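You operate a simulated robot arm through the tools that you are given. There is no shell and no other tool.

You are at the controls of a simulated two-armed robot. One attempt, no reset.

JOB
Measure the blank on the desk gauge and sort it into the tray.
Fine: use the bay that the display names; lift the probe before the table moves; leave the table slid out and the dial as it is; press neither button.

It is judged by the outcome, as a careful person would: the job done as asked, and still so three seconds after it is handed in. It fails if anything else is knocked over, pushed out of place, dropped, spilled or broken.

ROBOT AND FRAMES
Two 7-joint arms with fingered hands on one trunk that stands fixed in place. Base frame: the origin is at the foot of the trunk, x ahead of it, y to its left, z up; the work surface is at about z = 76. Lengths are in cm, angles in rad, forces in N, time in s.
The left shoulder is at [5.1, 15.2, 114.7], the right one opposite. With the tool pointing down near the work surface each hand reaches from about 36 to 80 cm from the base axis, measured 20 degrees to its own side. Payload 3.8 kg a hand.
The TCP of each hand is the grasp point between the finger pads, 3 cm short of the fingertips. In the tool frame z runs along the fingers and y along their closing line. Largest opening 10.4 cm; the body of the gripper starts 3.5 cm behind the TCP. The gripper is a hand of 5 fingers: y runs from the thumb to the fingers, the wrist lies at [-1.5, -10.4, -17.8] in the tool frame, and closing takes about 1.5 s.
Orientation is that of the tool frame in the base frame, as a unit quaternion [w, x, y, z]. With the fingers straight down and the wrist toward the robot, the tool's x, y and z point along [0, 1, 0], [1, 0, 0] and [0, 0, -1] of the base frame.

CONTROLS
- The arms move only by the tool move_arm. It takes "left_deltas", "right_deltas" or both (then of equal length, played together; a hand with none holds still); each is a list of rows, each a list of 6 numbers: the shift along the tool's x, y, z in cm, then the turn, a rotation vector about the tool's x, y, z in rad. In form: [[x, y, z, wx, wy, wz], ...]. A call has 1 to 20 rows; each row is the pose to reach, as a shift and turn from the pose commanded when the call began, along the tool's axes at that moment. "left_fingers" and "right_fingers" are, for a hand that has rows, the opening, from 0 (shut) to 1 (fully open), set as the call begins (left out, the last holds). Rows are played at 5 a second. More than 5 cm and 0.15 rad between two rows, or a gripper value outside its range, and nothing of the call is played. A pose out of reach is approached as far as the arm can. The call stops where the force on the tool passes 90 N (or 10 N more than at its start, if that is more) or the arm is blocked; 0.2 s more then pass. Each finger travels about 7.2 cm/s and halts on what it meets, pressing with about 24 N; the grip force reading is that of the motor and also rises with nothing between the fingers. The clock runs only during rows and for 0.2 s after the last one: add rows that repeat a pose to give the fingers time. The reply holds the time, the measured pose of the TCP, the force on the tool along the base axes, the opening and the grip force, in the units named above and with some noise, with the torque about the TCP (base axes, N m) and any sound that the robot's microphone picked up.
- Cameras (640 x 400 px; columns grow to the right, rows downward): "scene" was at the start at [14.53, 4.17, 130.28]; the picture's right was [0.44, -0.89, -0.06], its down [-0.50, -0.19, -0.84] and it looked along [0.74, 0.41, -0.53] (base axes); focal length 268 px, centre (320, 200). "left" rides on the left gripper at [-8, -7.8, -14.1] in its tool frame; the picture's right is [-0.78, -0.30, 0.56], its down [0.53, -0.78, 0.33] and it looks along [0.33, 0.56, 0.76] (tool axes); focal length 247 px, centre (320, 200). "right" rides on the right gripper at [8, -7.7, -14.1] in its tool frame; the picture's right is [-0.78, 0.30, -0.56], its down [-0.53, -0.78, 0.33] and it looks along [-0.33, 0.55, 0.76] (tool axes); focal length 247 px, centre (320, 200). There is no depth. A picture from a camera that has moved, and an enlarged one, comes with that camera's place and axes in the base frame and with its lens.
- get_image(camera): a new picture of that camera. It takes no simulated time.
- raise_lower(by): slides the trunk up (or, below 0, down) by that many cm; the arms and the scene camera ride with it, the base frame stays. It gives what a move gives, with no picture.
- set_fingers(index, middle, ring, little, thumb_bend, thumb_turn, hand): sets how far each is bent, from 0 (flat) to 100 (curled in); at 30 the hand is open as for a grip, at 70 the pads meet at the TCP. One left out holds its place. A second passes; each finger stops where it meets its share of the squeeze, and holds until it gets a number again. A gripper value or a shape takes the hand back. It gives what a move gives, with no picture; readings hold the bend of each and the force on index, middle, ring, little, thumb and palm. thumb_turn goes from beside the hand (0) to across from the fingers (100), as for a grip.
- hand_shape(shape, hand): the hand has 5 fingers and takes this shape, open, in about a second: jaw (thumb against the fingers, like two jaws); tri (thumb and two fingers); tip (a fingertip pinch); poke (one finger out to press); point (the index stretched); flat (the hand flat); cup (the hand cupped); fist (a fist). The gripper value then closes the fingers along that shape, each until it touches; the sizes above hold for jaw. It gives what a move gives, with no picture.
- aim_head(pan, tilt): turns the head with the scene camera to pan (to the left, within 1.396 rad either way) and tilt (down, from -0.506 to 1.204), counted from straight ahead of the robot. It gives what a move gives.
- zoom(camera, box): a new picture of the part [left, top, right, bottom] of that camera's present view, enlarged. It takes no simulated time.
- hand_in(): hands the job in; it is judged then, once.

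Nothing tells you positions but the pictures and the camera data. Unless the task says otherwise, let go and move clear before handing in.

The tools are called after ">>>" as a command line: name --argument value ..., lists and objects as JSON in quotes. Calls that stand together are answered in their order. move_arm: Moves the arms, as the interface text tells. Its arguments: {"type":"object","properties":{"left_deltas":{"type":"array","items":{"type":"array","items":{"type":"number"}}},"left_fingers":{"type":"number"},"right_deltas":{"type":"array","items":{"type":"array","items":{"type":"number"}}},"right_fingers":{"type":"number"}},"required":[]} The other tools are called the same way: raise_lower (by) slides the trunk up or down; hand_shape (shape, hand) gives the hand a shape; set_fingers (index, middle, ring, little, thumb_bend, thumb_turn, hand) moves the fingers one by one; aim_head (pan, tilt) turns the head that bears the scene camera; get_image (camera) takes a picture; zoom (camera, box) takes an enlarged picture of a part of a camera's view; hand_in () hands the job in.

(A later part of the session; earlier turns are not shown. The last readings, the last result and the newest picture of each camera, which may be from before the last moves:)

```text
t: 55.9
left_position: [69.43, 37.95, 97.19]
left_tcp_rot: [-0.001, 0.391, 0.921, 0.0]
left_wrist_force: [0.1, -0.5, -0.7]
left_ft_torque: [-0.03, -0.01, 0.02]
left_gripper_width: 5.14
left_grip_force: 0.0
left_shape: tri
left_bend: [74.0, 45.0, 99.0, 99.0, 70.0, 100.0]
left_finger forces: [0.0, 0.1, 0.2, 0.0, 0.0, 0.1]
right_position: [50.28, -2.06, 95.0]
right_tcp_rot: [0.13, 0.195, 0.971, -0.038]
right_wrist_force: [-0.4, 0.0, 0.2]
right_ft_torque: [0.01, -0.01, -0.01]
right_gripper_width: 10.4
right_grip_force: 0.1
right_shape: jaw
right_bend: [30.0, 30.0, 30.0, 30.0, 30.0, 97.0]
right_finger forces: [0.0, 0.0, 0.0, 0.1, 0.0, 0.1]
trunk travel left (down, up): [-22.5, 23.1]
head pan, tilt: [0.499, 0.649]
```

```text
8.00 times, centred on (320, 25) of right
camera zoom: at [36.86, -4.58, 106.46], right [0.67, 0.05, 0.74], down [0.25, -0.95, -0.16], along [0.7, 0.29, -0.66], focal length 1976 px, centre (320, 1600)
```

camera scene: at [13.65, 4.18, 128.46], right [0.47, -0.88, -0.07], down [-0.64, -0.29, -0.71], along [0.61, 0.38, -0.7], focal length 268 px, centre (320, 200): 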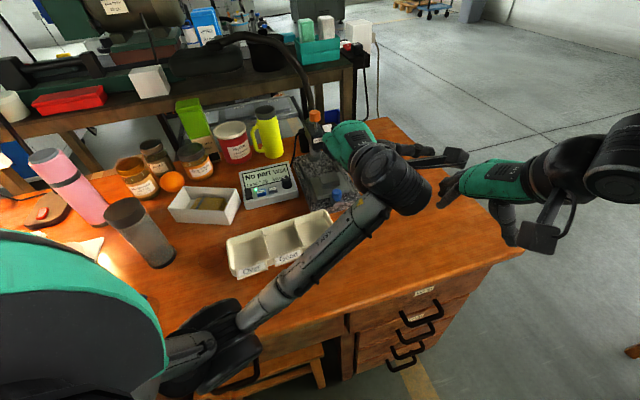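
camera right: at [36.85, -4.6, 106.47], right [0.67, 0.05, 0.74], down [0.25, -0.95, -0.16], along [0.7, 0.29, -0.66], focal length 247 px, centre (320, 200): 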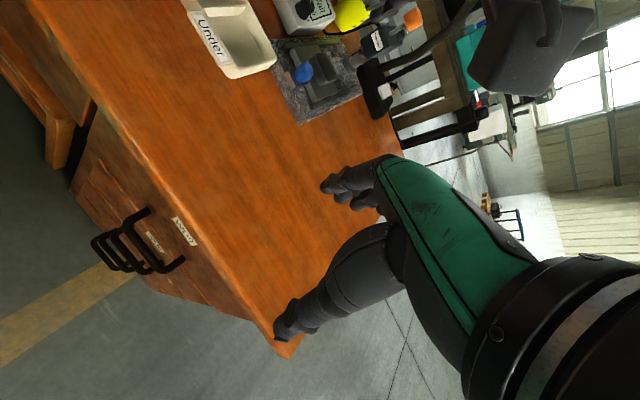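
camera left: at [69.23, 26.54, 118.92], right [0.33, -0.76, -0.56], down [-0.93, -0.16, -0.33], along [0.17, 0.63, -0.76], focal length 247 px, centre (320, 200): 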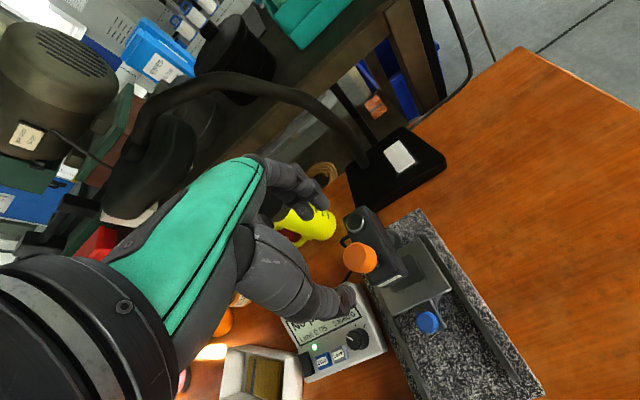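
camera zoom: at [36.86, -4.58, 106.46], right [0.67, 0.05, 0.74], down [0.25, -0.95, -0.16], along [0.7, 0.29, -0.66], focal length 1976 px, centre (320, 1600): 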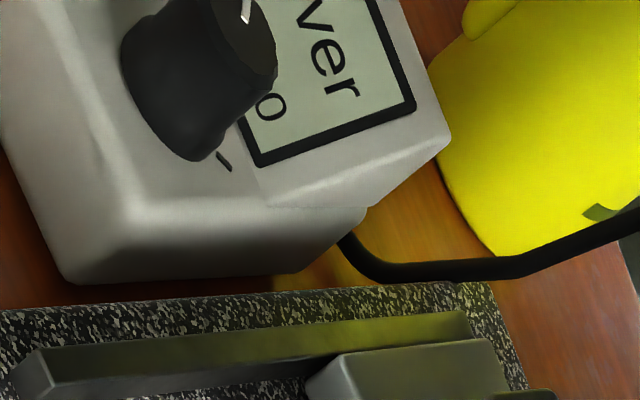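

Reading confirmed: "+0.25 Over", so the bay is "Over". The probe stays down by itself, so I'll take the knob again lower down and lift it back up.

>>> move_arm --left_deltas '[[0, 0, 0.4, 0, 0, 0], [0, 0, 0.8, 0, 0, 0], [0, 0, 0.8, 0, 0, 0]]'

>>> zoom --camera "right" --box '[320, 0, 440, 80]'

>>> zoom --camera "left" --box '[240, 160, 400, 300]'

```text
t: 56.7
left_position: [69.37, 37.81, 96.46]
left_tcp_rot: [0.0, 0.391, 0.92, -0.001]
left_wrist_force: [-0.1, 0.3, 0.1]
left_ft_torque: [0.03, -0.01, 0.03]
left_gripper_width: 5.15
left_grip_force: 0.1
left_shape: tri
left_bend: [74.0, 45.0, 99.0, 99.0, 70.0, 100.0]
left_finger forces: [0.0, 0.1, 0.0, 0.1, 0.1, 0.0]
right_position: [50.32, -2.1, 94.86]
right_tcp_rot: [0.131, 0.195, 0.971, -0.038]
right_wrist_force: [-0.1, -0.5, 0.5]
right_ft_torque: [0.01, 0.02, -0.03]
right_gripper_width: 10.38
right_grip_force: 0.1
right_shape: jaw
right_bend: [30.0, 30.0, 30.0, 30.0, 30.0, 97.0]
right_finger forces: [0.1, 0.1, 0.1, 0.1, 0.0, 0.0]
trunk travel left (down, up): [-22.5, 23.1]
head pan, tilt: [0.499, 0.649]
```

```text
5.00 times, centred on (380, 40) of right
camera zoom: at [36.85, -4.6, 106.47], right [0.67, 0.05, 0.74], down [0.25, -0.95, -0.16], along [0.7, 0.29, -0.66], focal length 1235 px, centre (20, 1000)
```

zoom: 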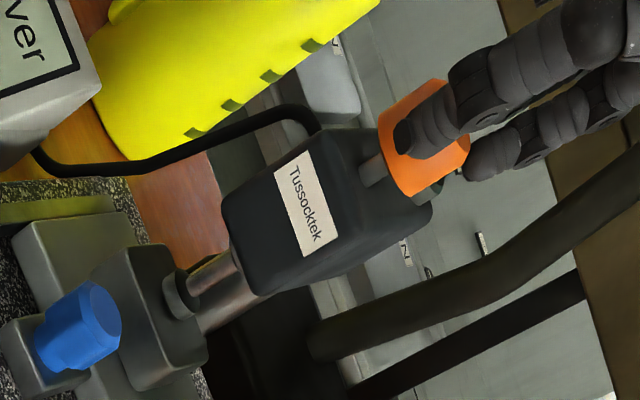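

```text
2.86 times, centred on (320, 230) of left
camera zoom: at [69.42, 26.71, 110.68], right [0.33, -0.76, -0.56], down [-0.93, -0.16, -0.33], along [0.17, 0.63, -0.76], focal length 706 px, centre (320, 114)
```

zoom: 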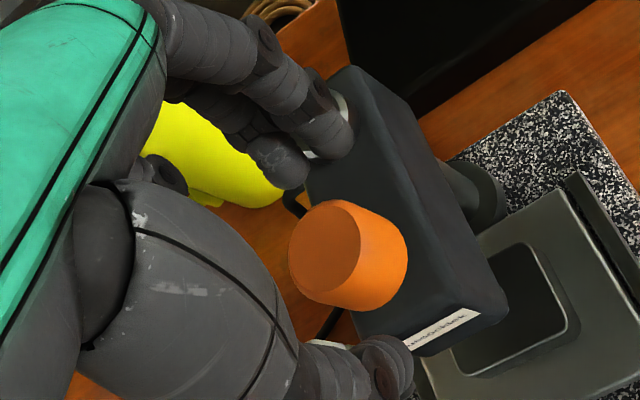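

>>> move_arm --left_deltas '[[0, 0, 0.1, 0, 0, 0], [0, 0, 0.1, 0, 0, 0], [0, 0, 0.1, 0, 0, 0], [0, 0, 0.1, 0, 0, 0], [0, 0, 0.1, 0, 0, 0], [0, 0, 0.1, 0, 0, 0]]' --left_fingers 0.1

>>> zoom --camera "right" --box '[320, 0, 440, 80]'

>>> zoom --camera "left" --box '[240, 160, 400, 300]'

```text
t: 58.1
left_position: [69.51, 37.76, 96.33]
left_tcp_rot: [0.0, 0.391, 0.92, -0.001]
left_wrist_force: [0.3, -1.2, -0.8]
left_ft_torque: [-0.01, -0.01, 0.01]
left_gripper_width: 2.08
left_grip_force: 23.8
left_shape: tri
left_bend: [73.0, 56.0, 100.0, 100.0, 74.0, 100.0]
left_finger forces: [9.0, 11.0, 0.1, 0.0, 21.1, 0.0]
right_position: [50.39, -2.14, 94.96]
right_tcp_rot: [0.131, 0.196, 0.971, -0.038]
right_wrist_force: [-0.3, 0.0, -0.2]
right_ft_torque: [-0.02, 0.01, -0.04]
right_gripper_width: 10.39
right_grip_force: 0.0
right_shape: jaw
right_bend: [30.0, 30.0, 30.0, 30.0, 30.0, 97.0]
right_finger forces: [0.0, 0.0, 0.0, 0.1, 0.0, 0.0]
trunk travel left (down, up): [-22.5, 23.1]
head pan, tilt: [0.499, 0.649]
```

```text
5.00 times, centred on (380, 40) of right
camera zoom: at [36.87, -4.61, 106.46], right [0.67, 0.05, 0.74], down [0.25, -0.95, -0.16], along [0.7, 0.29, -0.66], focal length 1235 px, centre (20, 1000)
```

zoom: 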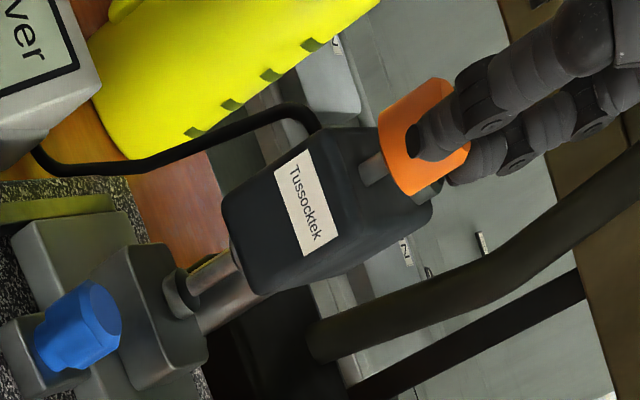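

```text
2.86 times, centred on (320, 230) of left
camera zoom: at [69.44, 26.69, 110.54], right [0.33, -0.76, -0.56], down [-0.93, -0.16, -0.33], along [0.17, 0.63, -0.76], focal length 706 px, centre (320, 114)
```

zoom: 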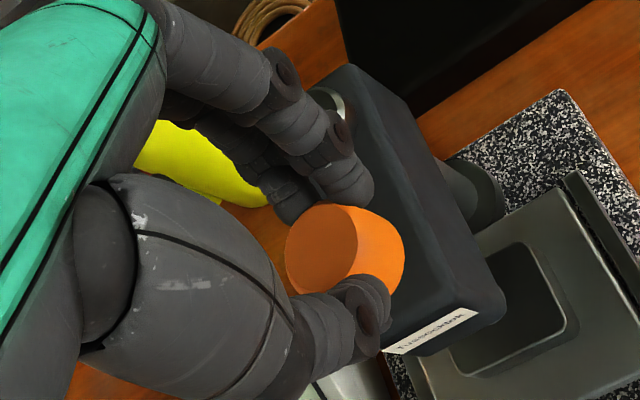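

Good grip on the knob. Lifting the probe.

>>> move_arm --left_deltas '[[0, 0, -0.4, 0, 0, 0], [0, 0, -0.8, 0, 0, 0], [0, 0, -1.2, 0, 0, 0], [0, 0, -1.6, 0, 0, 0], [0, 0, -1.6, 0, 0, 0]]'

>>> zoom --camera "right" --box '[320, 0, 440, 80]'

```text
t: 59.3
left_position: [69.47, 37.74, 98.1]
left_tcp_rot: [-0.001, 0.39, 0.921, 0.0]
left_wrist_force: [-0.1, -2.4, 0.4]
left_ft_torque: [-0.02, -0.02, -0.02]
left_gripper_width: 2.07
left_grip_force: 23.3
left_shape: tri
left_bend: [73.0, 57.0, 100.0, 100.0, 74.0, 100.0]
left_finger forces: [9.2, 11.0, 0.0, 0.0, 22.1, 0.0]
right_position: [50.4, -2.09, 94.87]
right_tcp_rot: [0.131, 0.196, 0.971, -0.039]
right_wrist_force: [0.1, -0.2, -0.3]
right_ft_torque: [-0.01, -0.02, 0.0]
right_gripper_width: 10.38
right_grip_force: 0.1
right_shape: jaw
right_bend: [30.0, 30.0, 30.0, 30.0, 30.0, 97.0]
right_finger forces: [0.0, 0.1, 0.0, 0.1, 0.1, 0.1]
trunk travel left (down, up): [-22.5, 23.1]
head pan, tilt: [0.499, 0.649]
```

```text
5.00 times, centred on (380, 40) of right
camera zoom: at [36.86, -4.64, 106.47], right [0.67, 0.05, 0.74], down [0.25, -0.95, -0.16], along [0.7, 0.29, -0.66], focal length 1235 px, centre (20, 1000)
```

zoom: 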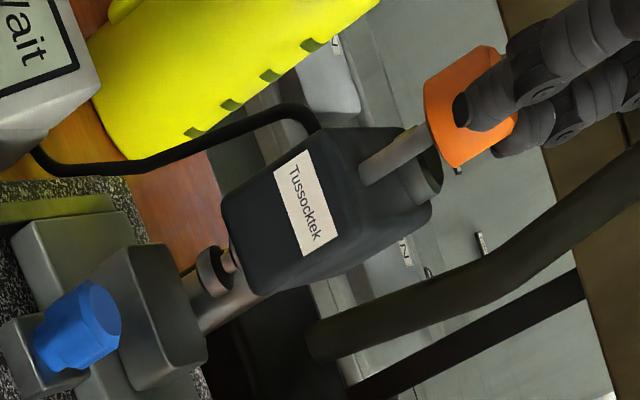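

>>> move_arm --left_deltas '[[0, 0, -0.3, 0, 0, 0], [0, 0, -0.6, 0, 0, 0], [0, 0, -0.8, 0, 0, 0], [0, 0, -0.8, 0, 0, 0]]'

>>> zoom --camera "right" --box '[320, 0, 440, 80]'

```text
t: 60.3
left_position: [69.48, 37.91, 98.57]
left_tcp_rot: [-0.002, 0.391, 0.92, -0.001]
left_wrist_force: [-0.3, -3.9, -5.8]
left_ft_torque: [-0.12, 0.03, -0.06]
left_gripper_width: 2.07
left_grip_force: 23.5
left_shape: tri
left_bend: [73.0, 57.0, 100.0, 100.0, 74.0, 100.0]
left_finger forces: [8.9, 10.6, 0.0, 0.1, 22.4, 0.1]
right_position: [50.38, -2.1, 94.89]
right_tcp_rot: [0.13, 0.197, 0.971, -0.038]
right_wrist_force: [-0.9, 0.7, 1.1]
right_ft_torque: [0.0, 0.03, 0.02]
right_gripper_width: 10.4
right_grip_force: 0.1
right_shape: jaw
right_bend: [30.0, 30.0, 30.0, 30.0, 30.0, 97.0]
right_finger forces: [0.0, 0.0, 0.0, 0.0, 0.0, 0.0]
trunk travel left (down, up): [-22.5, 23.1]
head pan, tilt: [0.499, 0.649]
```

```text
5.00 times, centred on (380, 40) of right
camera zoom: at [36.91, -4.61, 106.43], right [0.67, 0.05, 0.74], down [0.25, -0.95, -0.16], along [0.7, 0.29, -0.66], focal length 1235 px, centre (20, 1000)
```

zoom: 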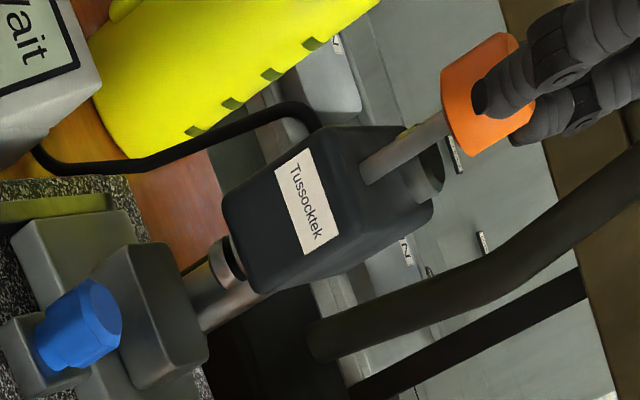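

The probe is back at its upper stop. I'll release the knob and check that it stays up.

>>> move_arm --left_deltas '[[0, 0, 0.08, 0, 0, 0], [0, 0, 0.08, 0, 0, 0]]'

>>> move_arm --left_deltas '[[0, 0, 0, 0, 0, 0], [0, 0, 0, 0, 0, 0], [0, 0, 0, 0, 0, 0], [0, 0, 0, 0, 0, 0]]' --left_fingers 0.55

>>> zoom --camera "right" --box '[320, 0, 440, 80]'

>>> zoom --camera "left" --box '[240, 160, 400, 300]'

```text
t: 60.9
left_position: [69.44, 37.72, 98.59]
left_tcp_rot: [0.0, 0.391, 0.921, -0.001]
left_wrist_force: [0.1, -3.2, -4.5]
left_ft_torque: [-0.09, 0.03, -0.05]
left_gripper_width: 2.06
left_grip_force: 24.1
left_shape: tri
left_bend: [73.0, 57.0, 100.0, 100.0, 74.0, 100.0]
left_finger forces: [9.0, 10.6, 0.0, 0.0, 22.5, 0.1]
right_position: [50.44, -2.16, 95.03]
right_tcp_rot: [0.131, 0.196, 0.971, -0.038]
right_wrist_force: [-0.8, 0.8, -0.3]
right_ft_torque: [0.01, 0.0, 0.02]
right_gripper_width: 10.38
right_grip_force: 0.0
right_shape: jaw
right_bend: [30.0, 30.0, 30.0, 30.0, 30.0, 97.0]
right_finger forces: [0.0, 0.1, 0.0, 0.1, 0.1, 0.0]
trunk travel left (down, up): [-22.5, 23.1]
head pan, tilt: [0.499, 0.649]
```

```text
t: 61.9
left_position: [69.4, 37.9, 98.7]
left_tcp_rot: [0.0, 0.39, 0.921, 0.0]
left_wrist_force: [0.2, -0.3, 0.9]
left_ft_torque: [-0.05, 0.01, 0.0]
left_gripper_width: 5.7
left_grip_force: 0.0
left_shape: tri
left_bend: [74.0, 43.0, 99.0, 99.0, 67.0, 100.0]
left_finger forces: [0.0, 0.0, 0.1, 0.0, 0.0, 0.0]
right_position: [50.48, -2.15, 94.92]
right_tcp_rot: [0.13, 0.196, 0.971, -0.038]
right_wrist_force: [0.4, -0.7, 0.0]
right_ft_torque: [0.01, -0.01, -0.01]
right_gripper_width: 10.42
right_grip_force: 0.1
right_shape: jaw
right_bend: [30.0, 30.0, 30.0, 30.0, 30.0, 97.0]
right_finger forces: [0.0, 0.0, 0.0, 0.0, 0.0, 0.0]
trunk travel left (down, up): [-22.5, 23.1]
head pan, tilt: [0.499, 0.649]
```

```text
5.00 times, centred on (380, 40) of right
camera zoom: at [36.84, -4.58, 106.47], right [0.67, 0.05, 0.74], down [0.25, -0.95, -0.16], along [0.7, 0.29, -0.66], focal length 1235 px, centre (20, 1000)
```

zoom: 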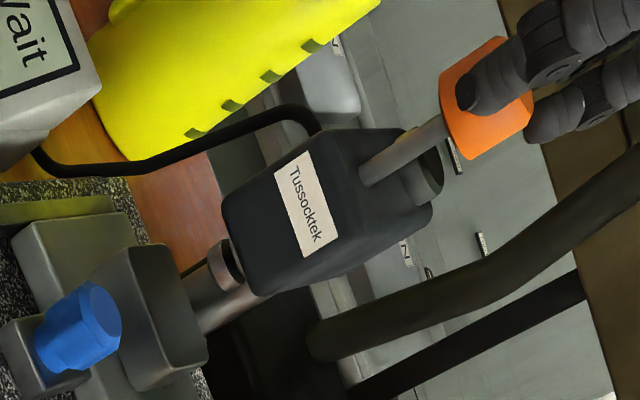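

```text
2.86 times, centred on (320, 230) of left
camera zoom: at [69.39, 26.78, 112.88], right [0.33, -0.76, -0.56], down [-0.93, -0.16, -0.33], along [0.17, 0.63, -0.76], focal length 706 px, centre (320, 114)
```

zoom: 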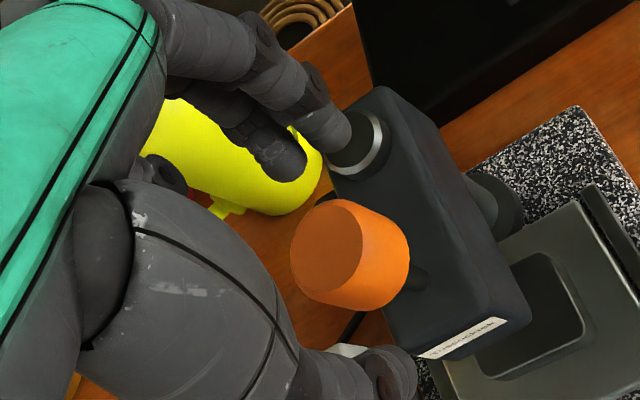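

The probe stays up and the display is back to waiting, so the table may move now. I'll pull the hand away, tilt it, and shape it into a hook with the thumb out to the side.

>>> move_arm --left_deltas '[[0, 0, -2.5, 0, 0, 0], [0, 0, -5, 0, 0, 0], [0, -1, -7, 0, 0, 0], [0, -3, -8, -0.09, 0, 0], [0, -5, -8, -0.18, 0, 0], [0, -7, -8, -0.28, 0, 0], [0, -9, -8, -0.38, 0, 0], [0, -10, -8, -0.48, 0, 0], [0, -10, -8, -0.58, 0, 0], [0, -10, -8, -0.68, 0, 0], [0, -10, -8, -0.77, 0, 0], [0, -10, -8, -0.85, 0, 0], [0, -10, -8, -0.85, 0, 0]]'

>>> set_fingers --hand "left" --index 70 --middle 70 --ring 100 --little 100 --thumb_bend 0 --thumb_turn 0

>>> get_image --camera "left"

>>> get_image --camera "right"

>>> get_image --camera "scene"

```text
t: 64.7
left_position: [62.26, 30.83, 106.74]
left_tcp_rot: [0.162, 0.356, 0.838, 0.38]
left_wrist_force: [0.2, -0.3, 0.5]
left_ft_torque: [0.02, -0.04, -0.03]
left_gripper_width: 5.68
left_grip_force: 0.0
left_shape: tri
left_bend: [74.0, 43.0, 99.0, 99.0, 67.0, 100.0]
left_finger forces: [0.0, 0.0, 0.0, 0.0, 0.1, 0.0]
right_position: [50.49, -2.03, 94.82]
right_tcp_rot: [0.131, 0.195, 0.971, -0.038]
right_wrist_force: [-0.6, -0.8, -0.5]
right_ft_torque: [0.01, -0.01, 0.0]
right_gripper_width: 10.41
right_grip_force: 0.1
right_shape: jaw
right_bend: [30.0, 30.0, 30.0, 30.0, 30.0, 97.0]
right_finger forces: [0.0, 0.0, 0.0, 0.0, 0.0, 0.0]
trunk travel left (down, up): [-22.5, 23.1]
head pan, tilt: [0.499, 0.649]
```

```text
t: 65.7
left_position: [62.2, 31.0, 106.75]
left_tcp_rot: [0.161, 0.356, 0.838, 0.38]
left_wrist_force: [-0.9, -0.6, 0.4]
left_ft_torque: [0.03, 0.0, -0.02]
left_gripper_width: 13.27
left_grip_force: 0.0
left_shape: fingers
left_bend: [70.0, 70.0, 100.0, 100.0, 0.0, 0.0]
left_finger forces: [0.0, 0.1, 0.0, 0.0, 0.1, 0.1]
right_position: [50.44, -2.11, 94.88]
right_tcp_rot: [0.131, 0.195, 0.971, -0.038]
right_wrist_force: [-0.3, -0.1, -0.4]
right_ft_torque: [0.0, -0.04, 0.01]
right_gripper_width: 10.39
right_grip_force: 0.0
right_shape: jaw
right_bend: [30.0, 30.0, 30.0, 30.0, 30.0, 97.0]
right_finger forces: [0.0, 0.0, 0.1, 0.0, 0.0, 0.1]
trunk travel left (down, up): [-22.5, 23.1]
head pan, tilt: [0.499, 0.649]
```

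```text
taken
camera left: at [56.53, 14.26, 110.24], right [0.7, -0.4, -0.59], down [-0.56, 0.2, -0.8], along [0.44, 0.89, -0.08], focal length 247 px, centre (320, 200)
```

left: 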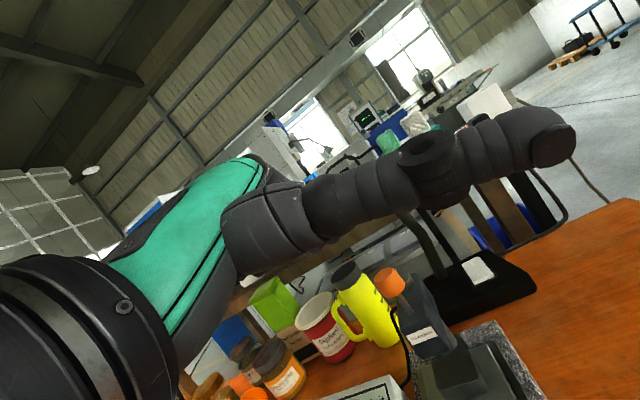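

```text
taken
camera right: at [36.85, -4.59, 106.47], right [0.67, 0.05, 0.74], down [0.25, -0.95, -0.16], along [0.7, 0.29, -0.66], focal length 247 px, centre (320, 200)
```

right: 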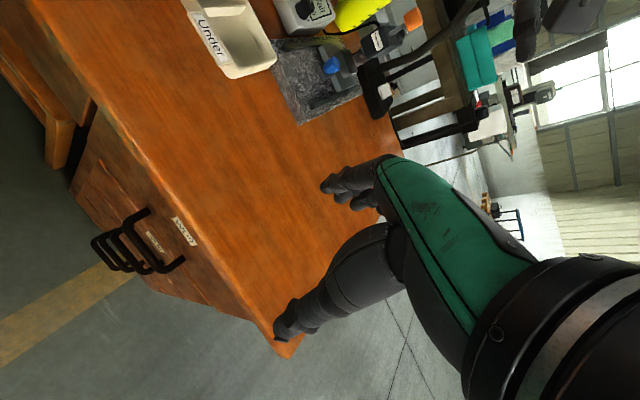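

```text
taken
camera scene: at [13.65, 4.18, 128.46], right [0.47, -0.88, -0.07], down [-0.64, -0.29, -0.71], along [0.61, 0.38, -0.7], focal length 268 px, centre (320, 200)
```

scene: 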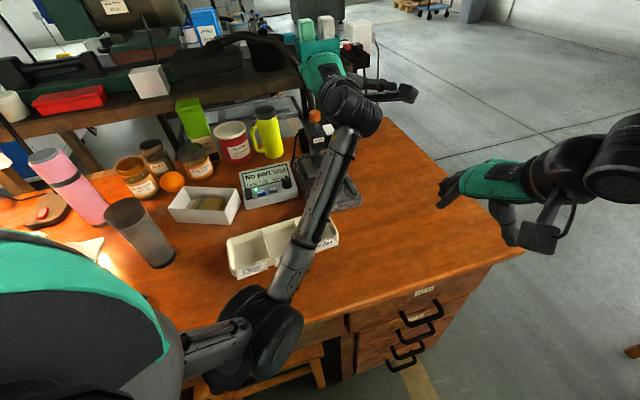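

The thumb straight out blocks the hand camera; I'll try curling it at the side.

>>> set_fingers --hand "left" --thumb_bend 100 --thumb_turn 0

>>> get_image --camera "left"

```text
t: 66.7
left_position: [62.17, 30.96, 106.67]
left_tcp_rot: [0.161, 0.356, 0.839, 0.379]
left_wrist_force: [0.2, 0.0, -0.2]
left_ft_torque: [0.02, 0.0, 0.01]
left_gripper_width: 6.11
left_grip_force: 0.1
left_shape: fingers
left_bend: [70.0, 70.0, 100.0, 100.0, 100.0, 0.0]
left_finger forces: [0.1, 0.0, 0.1, 0.0, 0.0, 0.1]
right_position: [50.38, -2.04, 95.04]
right_tcp_rot: [0.131, 0.196, 0.971, -0.038]
right_wrist_force: [0.2, -0.1, -0.3]
right_ft_torque: [0.0, 0.05, -0.02]
right_gripper_width: 10.4
right_grip_force: 0.0
right_shape: jaw
right_bend: [30.0, 30.0, 30.0, 30.0, 30.0, 97.0]
right_finger forces: [0.0, 0.0, 0.0, 0.0, 0.0, 0.1]
trunk travel left (down, up): [-22.5, 23.1]
head pan, tilt: [0.499, 0.649]
```

```text
taken
camera left: at [56.53, 14.26, 110.23], right [0.7, -0.4, -0.59], down [-0.56, 0.2, -0.8], along [0.44, 0.89, -0.09], focal length 247 px, centre (320, 200)
```

left: 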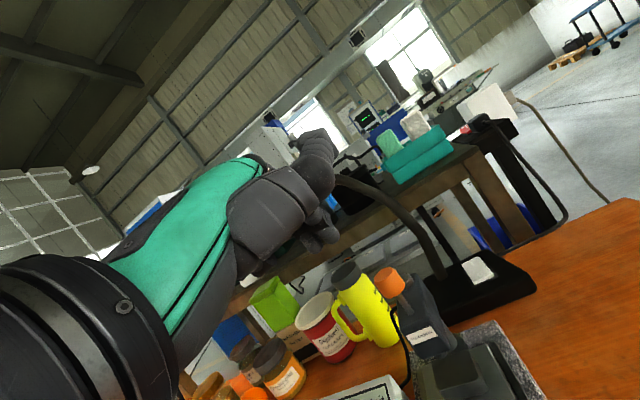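

>>> zoom --camera "left" --box '[220, 110, 400, 290]'

>>> zoom --camera "left" --box '[340, 250, 560, 400]'

```text
2.22 times, centred on (310, 200) of left
camera zoom: at [56.53, 14.26, 110.23], right [0.7, -0.4, -0.59], down [-0.56, 0.2, -0.8], along [0.44, 0.89, -0.09], focal length 549 px, centre (342, 200)
```

zoom: 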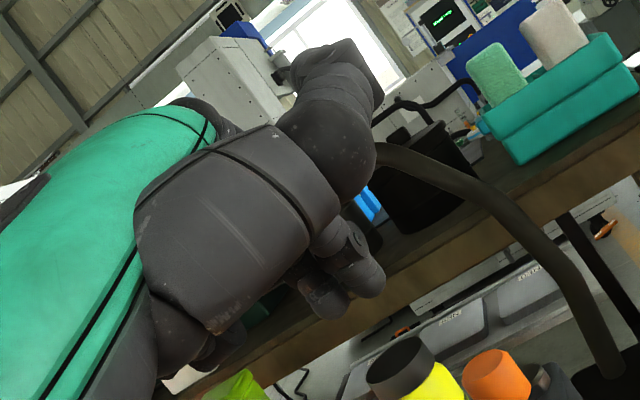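

```text
2.67 times, centred on (450, 325) of left
camera zoom: at [56.53, 14.26, 110.23], right [0.7, -0.4, -0.59], down [-0.56, 0.2, -0.8], along [0.44, 0.89, -0.09], focal length 659 px, centre (-27, -133)
```

zoom: 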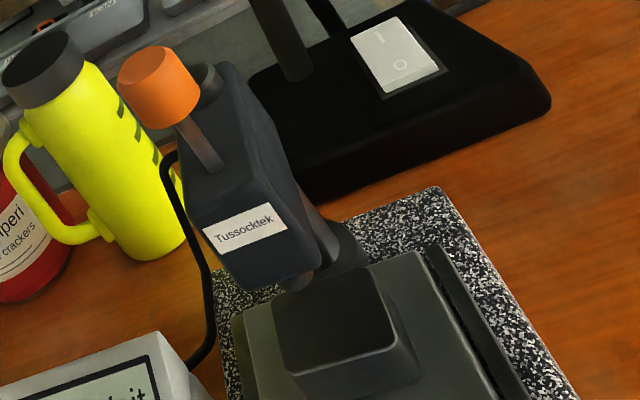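

Index and middle are free to hook and the thumb is clear. Descending beside the knob's near side, above knob height.

>>> move_arm --left_deltas '[[-0.1, -3, 2.63, 0, 0, 0], [-0.2, -6, 5.27, 0, 0, 0], [-0.3, -9, 7.9, 0, 0, 0], [-0.4, -12, 10.55, 0, 0, 0], [-0.5, -14.8, 13, 0, 0, 0], [-0.5, -14.8, 13, 0, 0, 0]]'

>>> zoom --camera "left" --box '[230, 100, 450, 290]'

>>> zoom --camera "right" --box '[260, 0, 420, 110]'

>>> zoom --camera "scene" --box '[240, 90, 420, 240]'

```text
t: 68.1
left_position: [62.59, 30.52, 86.98]
left_tcp_rot: [0.161, 0.355, 0.839, 0.38]
left_wrist_force: [-0.5, -0.8, 0.9]
left_ft_torque: [0.0, -0.02, 0.03]
left_gripper_width: 6.12
left_grip_force: 0.0
left_shape: fingers
left_bend: [70.0, 70.0, 100.0, 100.0, 100.0, 0.0]
left_finger forces: [0.0, 0.0, 0.1, 0.1, 0.1, 0.1]
right_position: [50.38, -2.15, 95.05]
right_tcp_rot: [0.131, 0.195, 0.971, -0.038]
right_wrist_force: [0.1, 0.6, 0.1]
right_ft_torque: [0.04, 0.02, -0.01]
right_gripper_width: 10.37
right_grip_force: 0.0
right_shape: jaw
right_bend: [30.0, 30.0, 30.0, 30.0, 30.0, 97.0]
right_finger forces: [0.0, 0.0, 0.1, 0.0, 0.1, 0.1]
trunk travel left (down, up): [-22.5, 23.1]
head pan, tilt: [0.499, 0.649]
```

```text
2.11 times, centred on (340, 195) of left
camera zoom: at [56.84, 13.84, 90.53], right [0.7, -0.4, -0.59], down [-0.56, 0.2, -0.8], along [0.44, 0.89, -0.08], focal length 520 px, centre (278, 210)
```

zoom: 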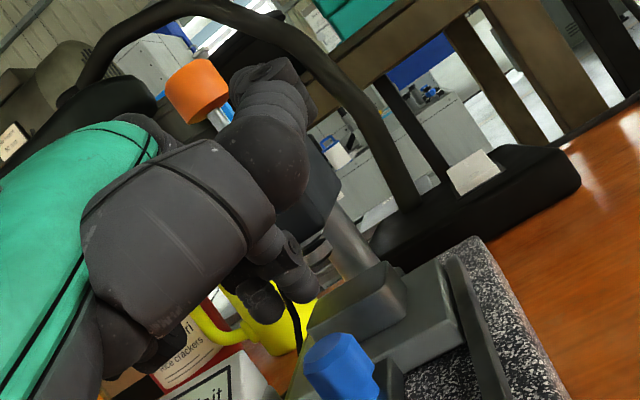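

```text
3.64 times, centred on (340, 55) of right
camera zoom: at [36.83, -4.61, 106.47], right [0.67, 0.05, 0.74], down [0.25, -0.95, -0.16], along [0.7, 0.29, -0.66], focal length 898 px, centre (247, 727)
```

zoom: 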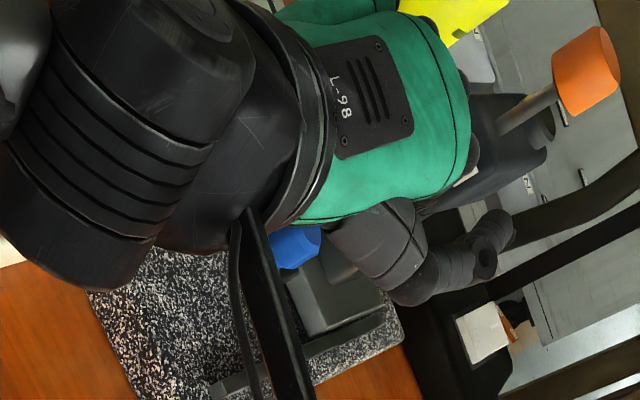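

```text
2.67 times, centred on (330, 165) of scene
camera zoom: at [13.63, 4.16, 128.47], right [0.47, -0.88, -0.07], down [-0.64, -0.29, -0.71], along [0.61, 0.38, -0.7], focal length 715 px, centre (293, 293)
```

zoom: 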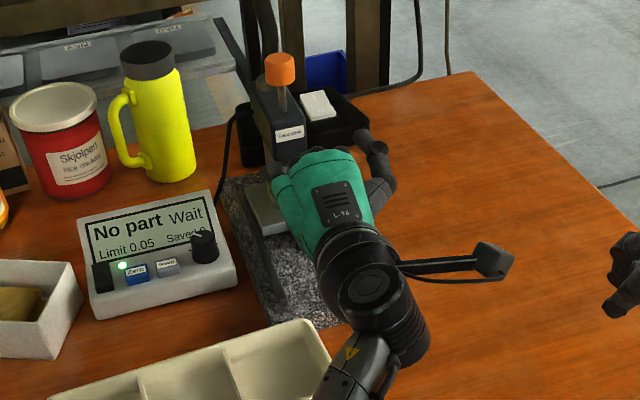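

>>> move_arm --left_deltas '[[-0.1, 0.53, 0.6, 0, 0, 0], [-0.2, 1.06, 1.2, 0, 0, 0], [-0.3, 1.65, 1.88, 0, 0, 0], [-0.3, 1.65, 1.88, 0, 0, 0]]'

>>> zoom --camera "left" --box '[230, 100, 450, 290]'

>>> zoom --camera "scene" --box '[280, 110, 380, 200]'

>>> zoom --camera "right" --box '[290, 0, 420, 100]'

```text
t: 69.1
left_position: [64.5, 32.11, 86.91]
left_tcp_rot: [0.161, 0.355, 0.839, 0.38]
left_wrist_force: [-0.4, 0.2, 0.2]
left_ft_torque: [-0.02, 0.04, 0.0]
left_gripper_width: 6.13
left_grip_force: 0.1
left_shape: fingers
left_bend: [70.0, 70.0, 100.0, 100.0, 100.0, 0.0]
left_finger forces: [0.0, 0.1, 0.0, 0.1, 0.0, 0.0]
right_position: [50.37, -2.11, 94.97]
right_tcp_rot: [0.13, 0.196, 0.971, -0.038]
right_wrist_force: [0.4, 0.3, 0.4]
right_ft_torque: [0.02, 0.0, 0.02]
right_gripper_width: 10.39
right_grip_force: 0.0
right_shape: jaw
right_bend: [30.0, 30.0, 30.0, 30.0, 30.0, 97.0]
right_finger forces: [0.1, 0.0, 0.0, 0.0, 0.0, 0.0]
trunk travel left (down, up): [-22.5, 23.1]
head pan, tilt: [0.499, 0.649]
```

```text
2.11 times, centred on (340, 195) of left
camera zoom: at [58.83, 15.42, 90.56], right [0.7, -0.4, -0.59], down [-0.56, 0.2, -0.8], along [0.44, 0.89, -0.09], focal length 520 px, centre (278, 210)
```

zoom: 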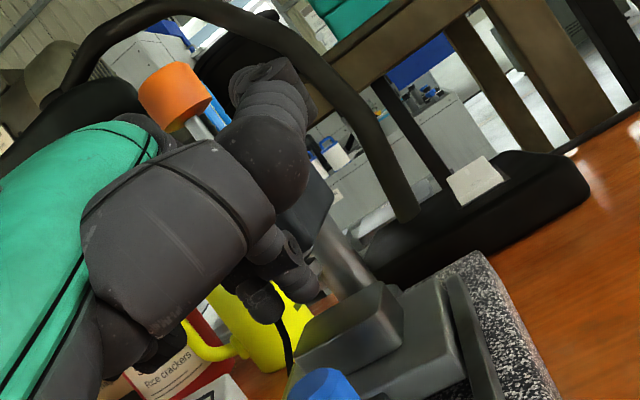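

```text
4.44 times, centred on (330, 155) of scene
camera zoom: at [13.64, 4.17, 128.46], right [0.47, -0.88, -0.07], down [-0.64, -0.29, -0.71], along [0.61, 0.38, -0.7], focal length 1192 px, centre (276, 400)
```

zoom: 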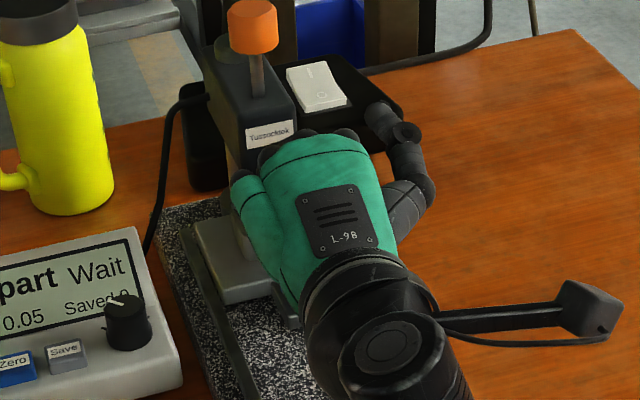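

```text
4.00 times, centred on (355, 50) of right
camera zoom: at [36.84, -4.6, 106.47], right [0.67, 0.05, 0.74], down [0.25, -0.95, -0.16], along [0.7, 0.29, -0.66], focal length 988 px, centre (180, 800)
```

zoom: 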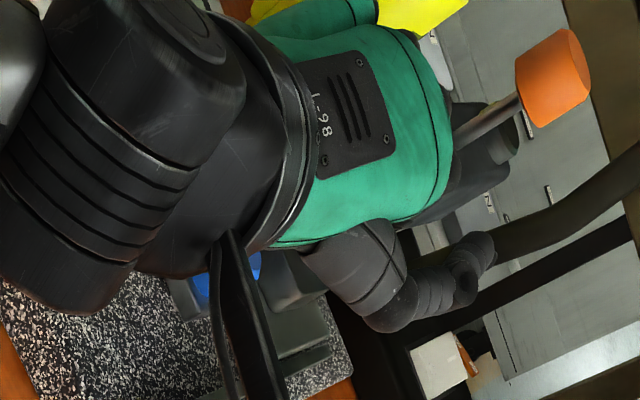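

>>> move_arm --left_deltas '[[0, 0.33, 0.38, 0, 0, 0], [0, 0.66, 0.75, 0, 0, 0], [0, 0.66, 0.75, 0, 0, 0]]'

>>> move_arm --left_deltas '[[0, -0.6, 0.53, 0, 0, 0], [0, -1.2, 1.06, 0, 0, 0], [0, -1.73, 1.52, 0, 0, 0], [0, -1.73, 1.52, 0, 0, 0]]'

>>> zoom --camera "left" --box '[230, 140, 450, 330]'

>>> zoom --camera "scene" --box '[280, 110, 380, 200]'

```text
t: 69.9
left_position: [65.26, 32.77, 86.97]
left_tcp_rot: [0.161, 0.356, 0.838, 0.38]
left_wrist_force: [-0.3, 0.3, 0.7]
left_ft_torque: [-0.02, -0.01, 0.0]
left_gripper_width: 6.12
left_grip_force: 0.1
left_shape: fingers
left_bend: [70.0, 70.0, 100.0, 100.0, 100.0, 0.0]
left_finger forces: [0.0, 0.0, 0.1, 0.1, 0.0, 0.0]
right_position: [50.43, -2.07, 94.92]
right_tcp_rot: [0.13, 0.196, 0.971, -0.038]
right_wrist_force: [0.3, 0.1, -0.8]
right_ft_torque: [-0.02, 0.0, 0.0]
right_gripper_width: 10.36
right_grip_force: 0.0
right_shape: jaw
right_bend: [30.0, 30.0, 30.0, 30.0, 30.0, 97.0]
right_finger forces: [0.0, 0.1, 0.0, 0.0, 0.1, 0.0]
trunk travel left (down, up): [-22.5, 23.1]
head pan, tilt: [0.499, 0.649]
```

```text
t: 70.9
left_position: [65.34, 32.66, 84.77]
left_tcp_rot: [0.161, 0.356, 0.839, 0.379]
left_wrist_force: [0.1, 0.1, -0.4]
left_ft_torque: [0.02, 0.01, 0.01]
left_gripper_width: 6.11
left_grip_force: 0.0
left_shape: fingers
left_bend: [70.0, 70.0, 100.0, 100.0, 100.0, 0.0]
left_finger forces: [0.0, 0.0, 0.0, 0.0, 0.1, 0.0]
right_position: [50.38, -2.08, 95.09]
right_tcp_rot: [0.131, 0.196, 0.971, -0.037]
right_wrist_force: [-0.7, -0.8, 0.3]
right_ft_torque: [-0.03, 0.0, 0.01]
right_gripper_width: 10.39
right_grip_force: 0.1
right_shape: jaw
right_bend: [30.0, 30.0, 30.0, 30.0, 30.0, 97.0]
right_finger forces: [0.0, 0.0, 0.0, 0.0, 0.0, 0.1]
trunk travel left (down, up): [-22.5, 23.1]
head pan, tilt: [0.499, 0.649]
```

```text
2.11 times, centred on (340, 235) of left
camera zoom: at [59.56, 16.09, 88.23], right [0.7, -0.4, -0.59], down [-0.56, 0.2, -0.8], along [0.44, 0.89, -0.09], focal length 520 px, centre (278, 126)
```

zoom: 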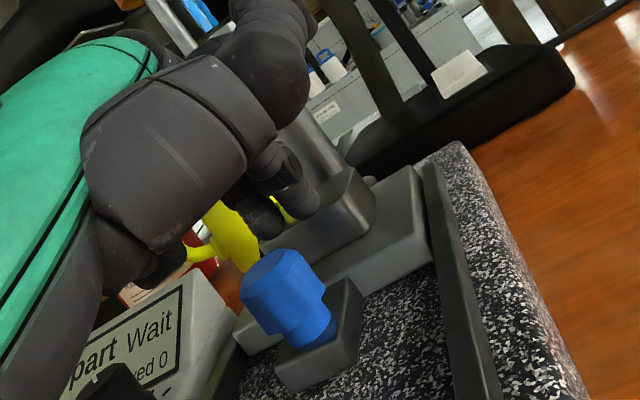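

```text
4.44 times, centred on (330, 155) of scene
camera zoom: at [13.65, 4.18, 128.46], right [0.47, -0.88, -0.07], down [-0.64, -0.29, -0.71], along [0.61, 0.38, -0.7], focal length 1192 px, centre (276, 400)
```

zoom: 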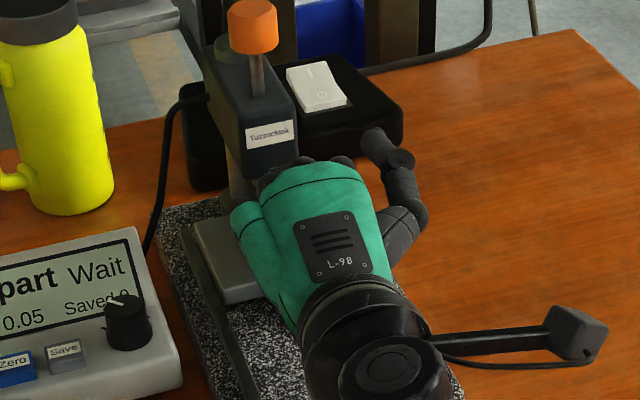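

The fingertips are over the gap between the knob and the blank. Lowering the last 2 cm slowly.

>>> move_arm --left_deltas '[[0, -0.4, 0.35, 0, 0, 0], [0, -0.8, 0.7, 0, 0, 0], [0, -1.2, 1.05, 0, 0, 0], [0, -1.2, 1.05, 0, 0, 0]]'

>>> zoom --camera "left" --box '[230, 140, 450, 330]'

```text
t: 71.9
left_position: [65.33, 32.71, 82.95]
left_tcp_rot: [0.16, 0.355, 0.839, 0.38]
left_wrist_force: [-0.3, 0.0, -0.5]
left_ft_torque: [0.0, -0.01, 0.0]
left_gripper_width: 6.12
left_grip_force: 0.0
left_shape: fingers
left_bend: [70.0, 70.0, 100.0, 100.0, 100.0, 0.0]
left_finger forces: [0.0, 0.0, 0.0, 0.0, 0.1, 0.0]
right_position: [50.37, -2.11, 94.99]
right_tcp_rot: [0.131, 0.195, 0.971, -0.038]
right_wrist_force: [-0.8, 0.4, -0.1]
right_ft_torque: [-0.01, 0.0, 0.0]
right_gripper_width: 10.37
right_grip_force: 0.0
right_shape: jaw
right_bend: [30.0, 30.0, 30.0, 30.0, 30.0, 97.0]
right_finger forces: [0.0, 0.0, 0.0, 0.0, 0.1, 0.0]
trunk travel left (down, up): [-22.5, 23.1]
head pan, tilt: [0.499, 0.649]
```

```text
2.11 times, centred on (340, 235) of left
camera zoom: at [59.55, 16.09, 86.63], right [0.7, -0.4, -0.59], down [-0.56, 0.2, -0.8], along [0.44, 0.89, -0.08], focal length 520 px, centre (278, 126)
```

zoom: 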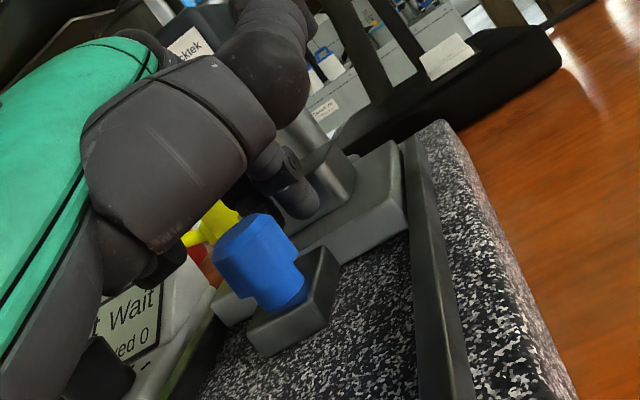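

The fingers are seated between knob and blank without contact. Pulling the table out slowly.

>>> move_arm --left_deltas '[[-0.01, -0.33, -0.38, 0, 0, 0], [-0.03, -0.66, -0.75, 0, 0, 0], [-0.04, -0.99, -1.13, 0, 0, 0], [-0.05, -1.32, -1.5, 0, 0, 0], [-0.07, -1.65, -1.88, 0, 0, 0], [-0.08, -1.98, -2.25, 0, 0, 0], [-0.08, -1.98, -2.25, 0, 0, 0]]'

>>> zoom --camera "left" --box '[230, 140, 450, 330]'

>>> zoom --camera "scene" --box '[260, 110, 400, 230]'

```text
t: 73.5
left_position: [63.27, 30.6, 83.04]
left_tcp_rot: [0.161, 0.355, 0.839, 0.379]
left_wrist_force: [0.5, 1.2, 0.4]
left_ft_torque: [0.01, -0.01, 0.01]
left_gripper_width: 6.11
left_grip_force: 0.9
left_shape: fingers
left_bend: [70.0, 69.0, 100.0, 100.0, 100.0, 0.0]
left_finger forces: [0.0, 1.0, 0.1, 0.0, 0.0, 0.1]
right_position: [50.51, -2.03, 95.0]
right_tcp_rot: [0.131, 0.195, 0.971, -0.038]
right_wrist_force: [1.0, -0.5, -0.8]
right_ft_torque: [0.03, -0.02, 0.0]
right_gripper_width: 10.4
right_grip_force: 0.0
right_shape: jaw
right_bend: [30.0, 30.0, 30.0, 30.0, 30.0, 97.0]
right_finger forces: [0.1, 0.1, 0.0, 0.0, 0.0, 0.0]
trunk travel left (down, up): [-22.5, 23.1]
head pan, tilt: [0.499, 0.649]
```

```text
2.11 times, centred on (340, 235) of left
camera zoom: at [57.49, 13.97, 86.61], right [0.7, -0.4, -0.59], down [-0.56, 0.2, -0.8], along [0.44, 0.89, -0.09], focal length 520 px, centre (278, 126)
```

zoom: 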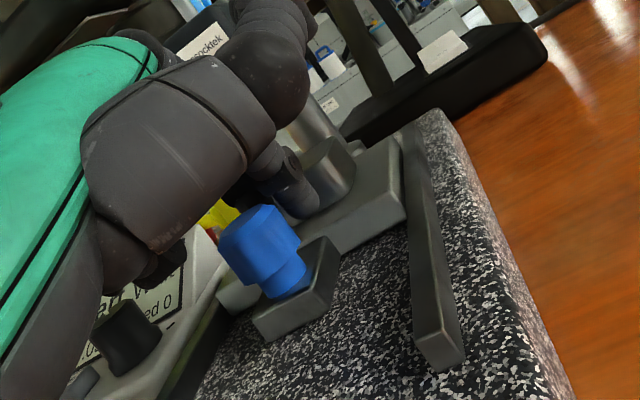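

```text
3.33 times, centred on (330, 170) of scene
camera zoom: at [13.65, 4.19, 128.46], right [0.47, -0.88, -0.07], down [-0.64, -0.29, -0.71], along [0.61, 0.38, -0.7], focal length 894 px, centre (287, 300)
```

zoom: 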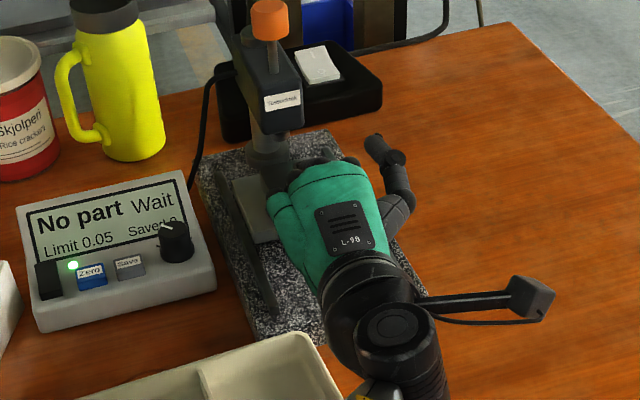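

The table is following. Continuing.

>>> move_arm --left_deltas '[[-0.01, -0.33, -0.38, 0, 0, 0], [-0.03, -0.66, -0.75, 0, 0, 0], [-0.04, -0.99, -1.13, 0, 0, 0], [-0.05, -1.32, -1.5, 0, 0, 0], [-0.07, -1.65, -1.88, 0, 0, 0], [-0.08, -1.98, -2.25, 0, 0, 0], [-0.09, -2.31, -2.63, 0, 0, 0], [-0.1, -2.64, -3, 0, 0, 0], [-0.12, -2.97, -3.38, 0, 0, 0], [-0.13, -3.3, -3.76, 0, 0, 0], [-0.13, -3.3, -3.76, 0, 0, 0]]'

>>> zoom --camera "left" --box '[230, 140, 450, 330]'

>>> zoom --camera "scene" --box '[260, 110, 400, 230]'

```text
t: 75.9
left_position: [59.71, 26.95, 83.05]
left_tcp_rot: [0.161, 0.357, 0.839, 0.379]
left_wrist_force: [0.6, 0.7, -0.2]
left_ft_torque: [0.02, -0.01, 0.0]
left_gripper_width: 6.14
left_grip_force: 0.3
left_shape: fingers
left_bend: [70.0, 69.0, 100.0, 100.0, 100.0, 0.0]
left_finger forces: [0.0, 0.7, 0.1, 0.0, 0.1, 0.0]
right_position: [50.41, -2.12, 95.03]
right_tcp_rot: [0.131, 0.195, 0.971, -0.038]
right_wrist_force: [-0.7, 0.5, -0.7]
right_ft_torque: [0.02, -0.01, -0.02]
right_gripper_width: 10.4
right_grip_force: 0.1
right_shape: jaw
right_bend: [30.0, 30.0, 30.0, 30.0, 30.0, 97.0]
right_finger forces: [0.0, 0.0, 0.0, 0.0, 0.1, 0.0]
trunk travel left (down, up): [-22.5, 23.1]
head pan, tilt: [0.499, 0.649]
```

```text
2.11 times, centred on (340, 235) of left
camera zoom: at [53.95, 10.35, 86.63], right [0.7, -0.4, -0.59], down [-0.56, 0.2, -0.8], along [0.44, 0.89, -0.09], focal length 520 px, centre (278, 126)
```

zoom: 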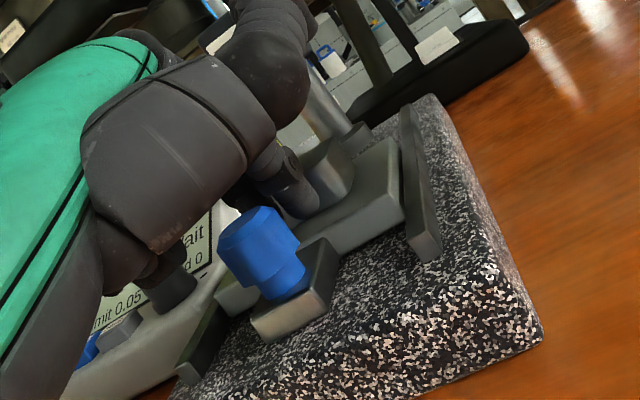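

```text
3.33 times, centred on (330, 170) of scene
camera zoom: at [13.66, 4.2, 128.46], right [0.47, -0.88, -0.07], down [-0.64, -0.29, -0.71], along [0.61, 0.38, -0.7], focal length 894 px, centre (287, 300)
```

zoom: 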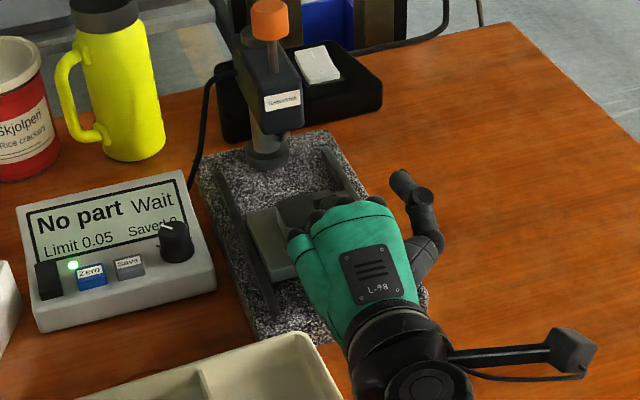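

>>> move_arm --left_deltas '[[-0.01, -0.2, -0.23, 0, 0, 0], [-0.02, -0.4, -0.45, 0, 0, 0], [-0.02, -0.59, -0.68, 0, 0, 0], [-0.03, -0.79, -0.9, 0, 0, 0], [-0.04, -0.99, -1.13, 0, 0, 0], [-0.04, -0.99, -1.13, 0, 0, 0]]'

>>> move_arm --left_deltas '[[0, -0.13, -0.15, 0, 0, 0], [-0.01, -0.26, -0.3, 0, 0, 0], [-0.01, -0.26, -0.3, 0, 0, 0]]'

>>> zoom --camera "left" --box '[230, 140, 450, 330]'

```text
t: 77.3
left_position: [58.71, 26.0, 83.09]
left_tcp_rot: [0.162, 0.357, 0.838, 0.379]
left_wrist_force: [0.8, 0.9, 0.3]
left_ft_torque: [0.0, -0.02, 0.0]
left_gripper_width: 6.09
left_grip_force: 0.5
left_shape: fingers
left_bend: [70.0, 69.0, 100.0, 100.0, 100.0, 0.0]
left_finger forces: [0.0, 1.0, 0.0, 0.0, 0.0, 0.0]
right_position: [50.43, -2.1, 95.0]
right_tcp_rot: [0.131, 0.196, 0.971, -0.038]
right_wrist_force: [0.1, -0.2, 1.2]
right_ft_torque: [0.0, 0.0, -0.02]
right_gripper_width: 10.38
right_grip_force: 0.0
right_shape: jaw
right_bend: [30.0, 30.0, 30.0, 30.0, 30.0, 97.0]
right_finger forces: [0.1, 0.1, 0.0, 0.1, 0.0, 0.1]
trunk travel left (down, up): [-22.5, 23.1]
head pan, tilt: [0.499, 0.649]
```

```text
t: 78.1
left_position: [58.34, 25.7, 83.14]
left_tcp_rot: [0.161, 0.356, 0.839, 0.379]
left_wrist_force: [0.4, 1.0, -0.5]
left_ft_torque: [-0.02, -0.01, 0.03]
left_gripper_width: 6.12
left_grip_force: 0.0
left_shape: fingers
left_bend: [70.0, 70.0, 100.0, 100.0, 100.0, 0.0]
left_finger forces: [0.1, 0.1, 0.0, 0.0, 0.0, 0.0]
right_position: [50.5, -2.13, 95.05]
right_tcp_rot: [0.131, 0.197, 0.971, -0.038]
right_wrist_force: [0.8, -0.4, 0.2]
right_ft_torque: [-0.02, -0.03, -0.01]
right_gripper_width: 10.37
right_grip_force: 0.0
right_shape: jaw
right_bend: [30.0, 30.0, 30.0, 30.0, 30.0, 97.0]
right_finger forces: [0.0, 0.0, 0.0, 0.1, 0.0, 0.0]
trunk travel left (down, up): [-22.5, 23.1]
head pan, tilt: [0.499, 0.649]
```

```text
2.11 times, centred on (340, 235) of left
camera zoom: at [52.63, 9.03, 86.68], right [0.7, -0.4, -0.59], down [-0.56, 0.2, -0.8], along [0.44, 0.89, -0.08], focal length 520 px, centre (278, 126)
```

zoom: 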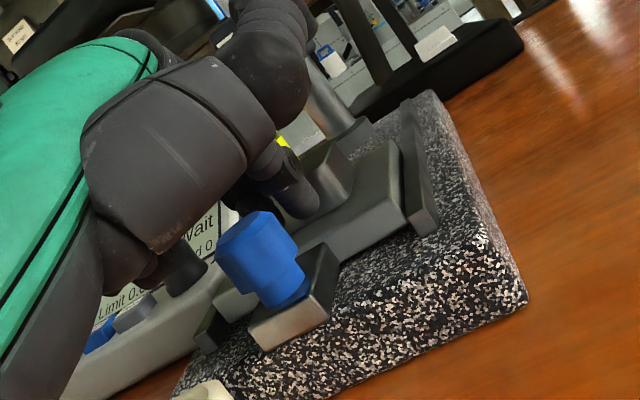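

>>> move_arm --left_deltas '[[0, -0.13, -0.15, 0, 0, 0], [-0.01, -0.26, -0.3, 0, 0, 0], [-0.01, -0.33, -0.38, 0, 0, 0], [-0.01, -0.33, -0.38, 0, 0, 0]]'

>>> zoom --camera "left" --box '[230, 140, 450, 330]'

```text
t: 79.1
left_position: [58.03, 25.28, 83.02]
left_tcp_rot: [0.161, 0.356, 0.839, 0.379]
left_wrist_force: [2.9, 1.4, -1.1]
left_ft_torque: [-0.04, 0.0, -0.07]
left_gripper_width: 6.11
left_grip_force: 1.5
left_shape: fingers
left_bend: [70.0, 68.0, 100.0, 100.0, 100.0, 0.0]
left_finger forces: [0.0, 2.9, 0.0, 0.0, 0.0, 0.0]
right_position: [50.48, -2.08, 94.92]
right_tcp_rot: [0.131, 0.196, 0.971, -0.038]
right_wrist_force: [-0.6, 0.9, 0.2]
right_ft_torque: [-0.02, 0.02, -0.03]
right_gripper_width: 10.41
right_grip_force: 0.1
right_shape: jaw
right_bend: [30.0, 30.0, 30.0, 30.0, 30.0, 97.0]
right_finger forces: [0.0, 0.0, 0.1, 0.0, 0.0, 0.0]
trunk travel left (down, up): [-22.5, 23.1]
head pan, tilt: [0.499, 0.649]
```

```text
2.11 times, centred on (340, 235) of left
camera zoom: at [52.28, 8.7, 86.61], right [0.7, -0.4, -0.59], down [-0.56, 0.2, -0.8], along [0.44, 0.89, -0.09], focal length 520 px, centre (278, 126)
```

zoom: 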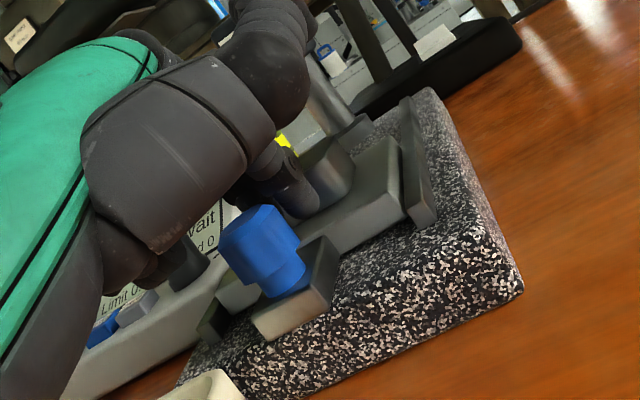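

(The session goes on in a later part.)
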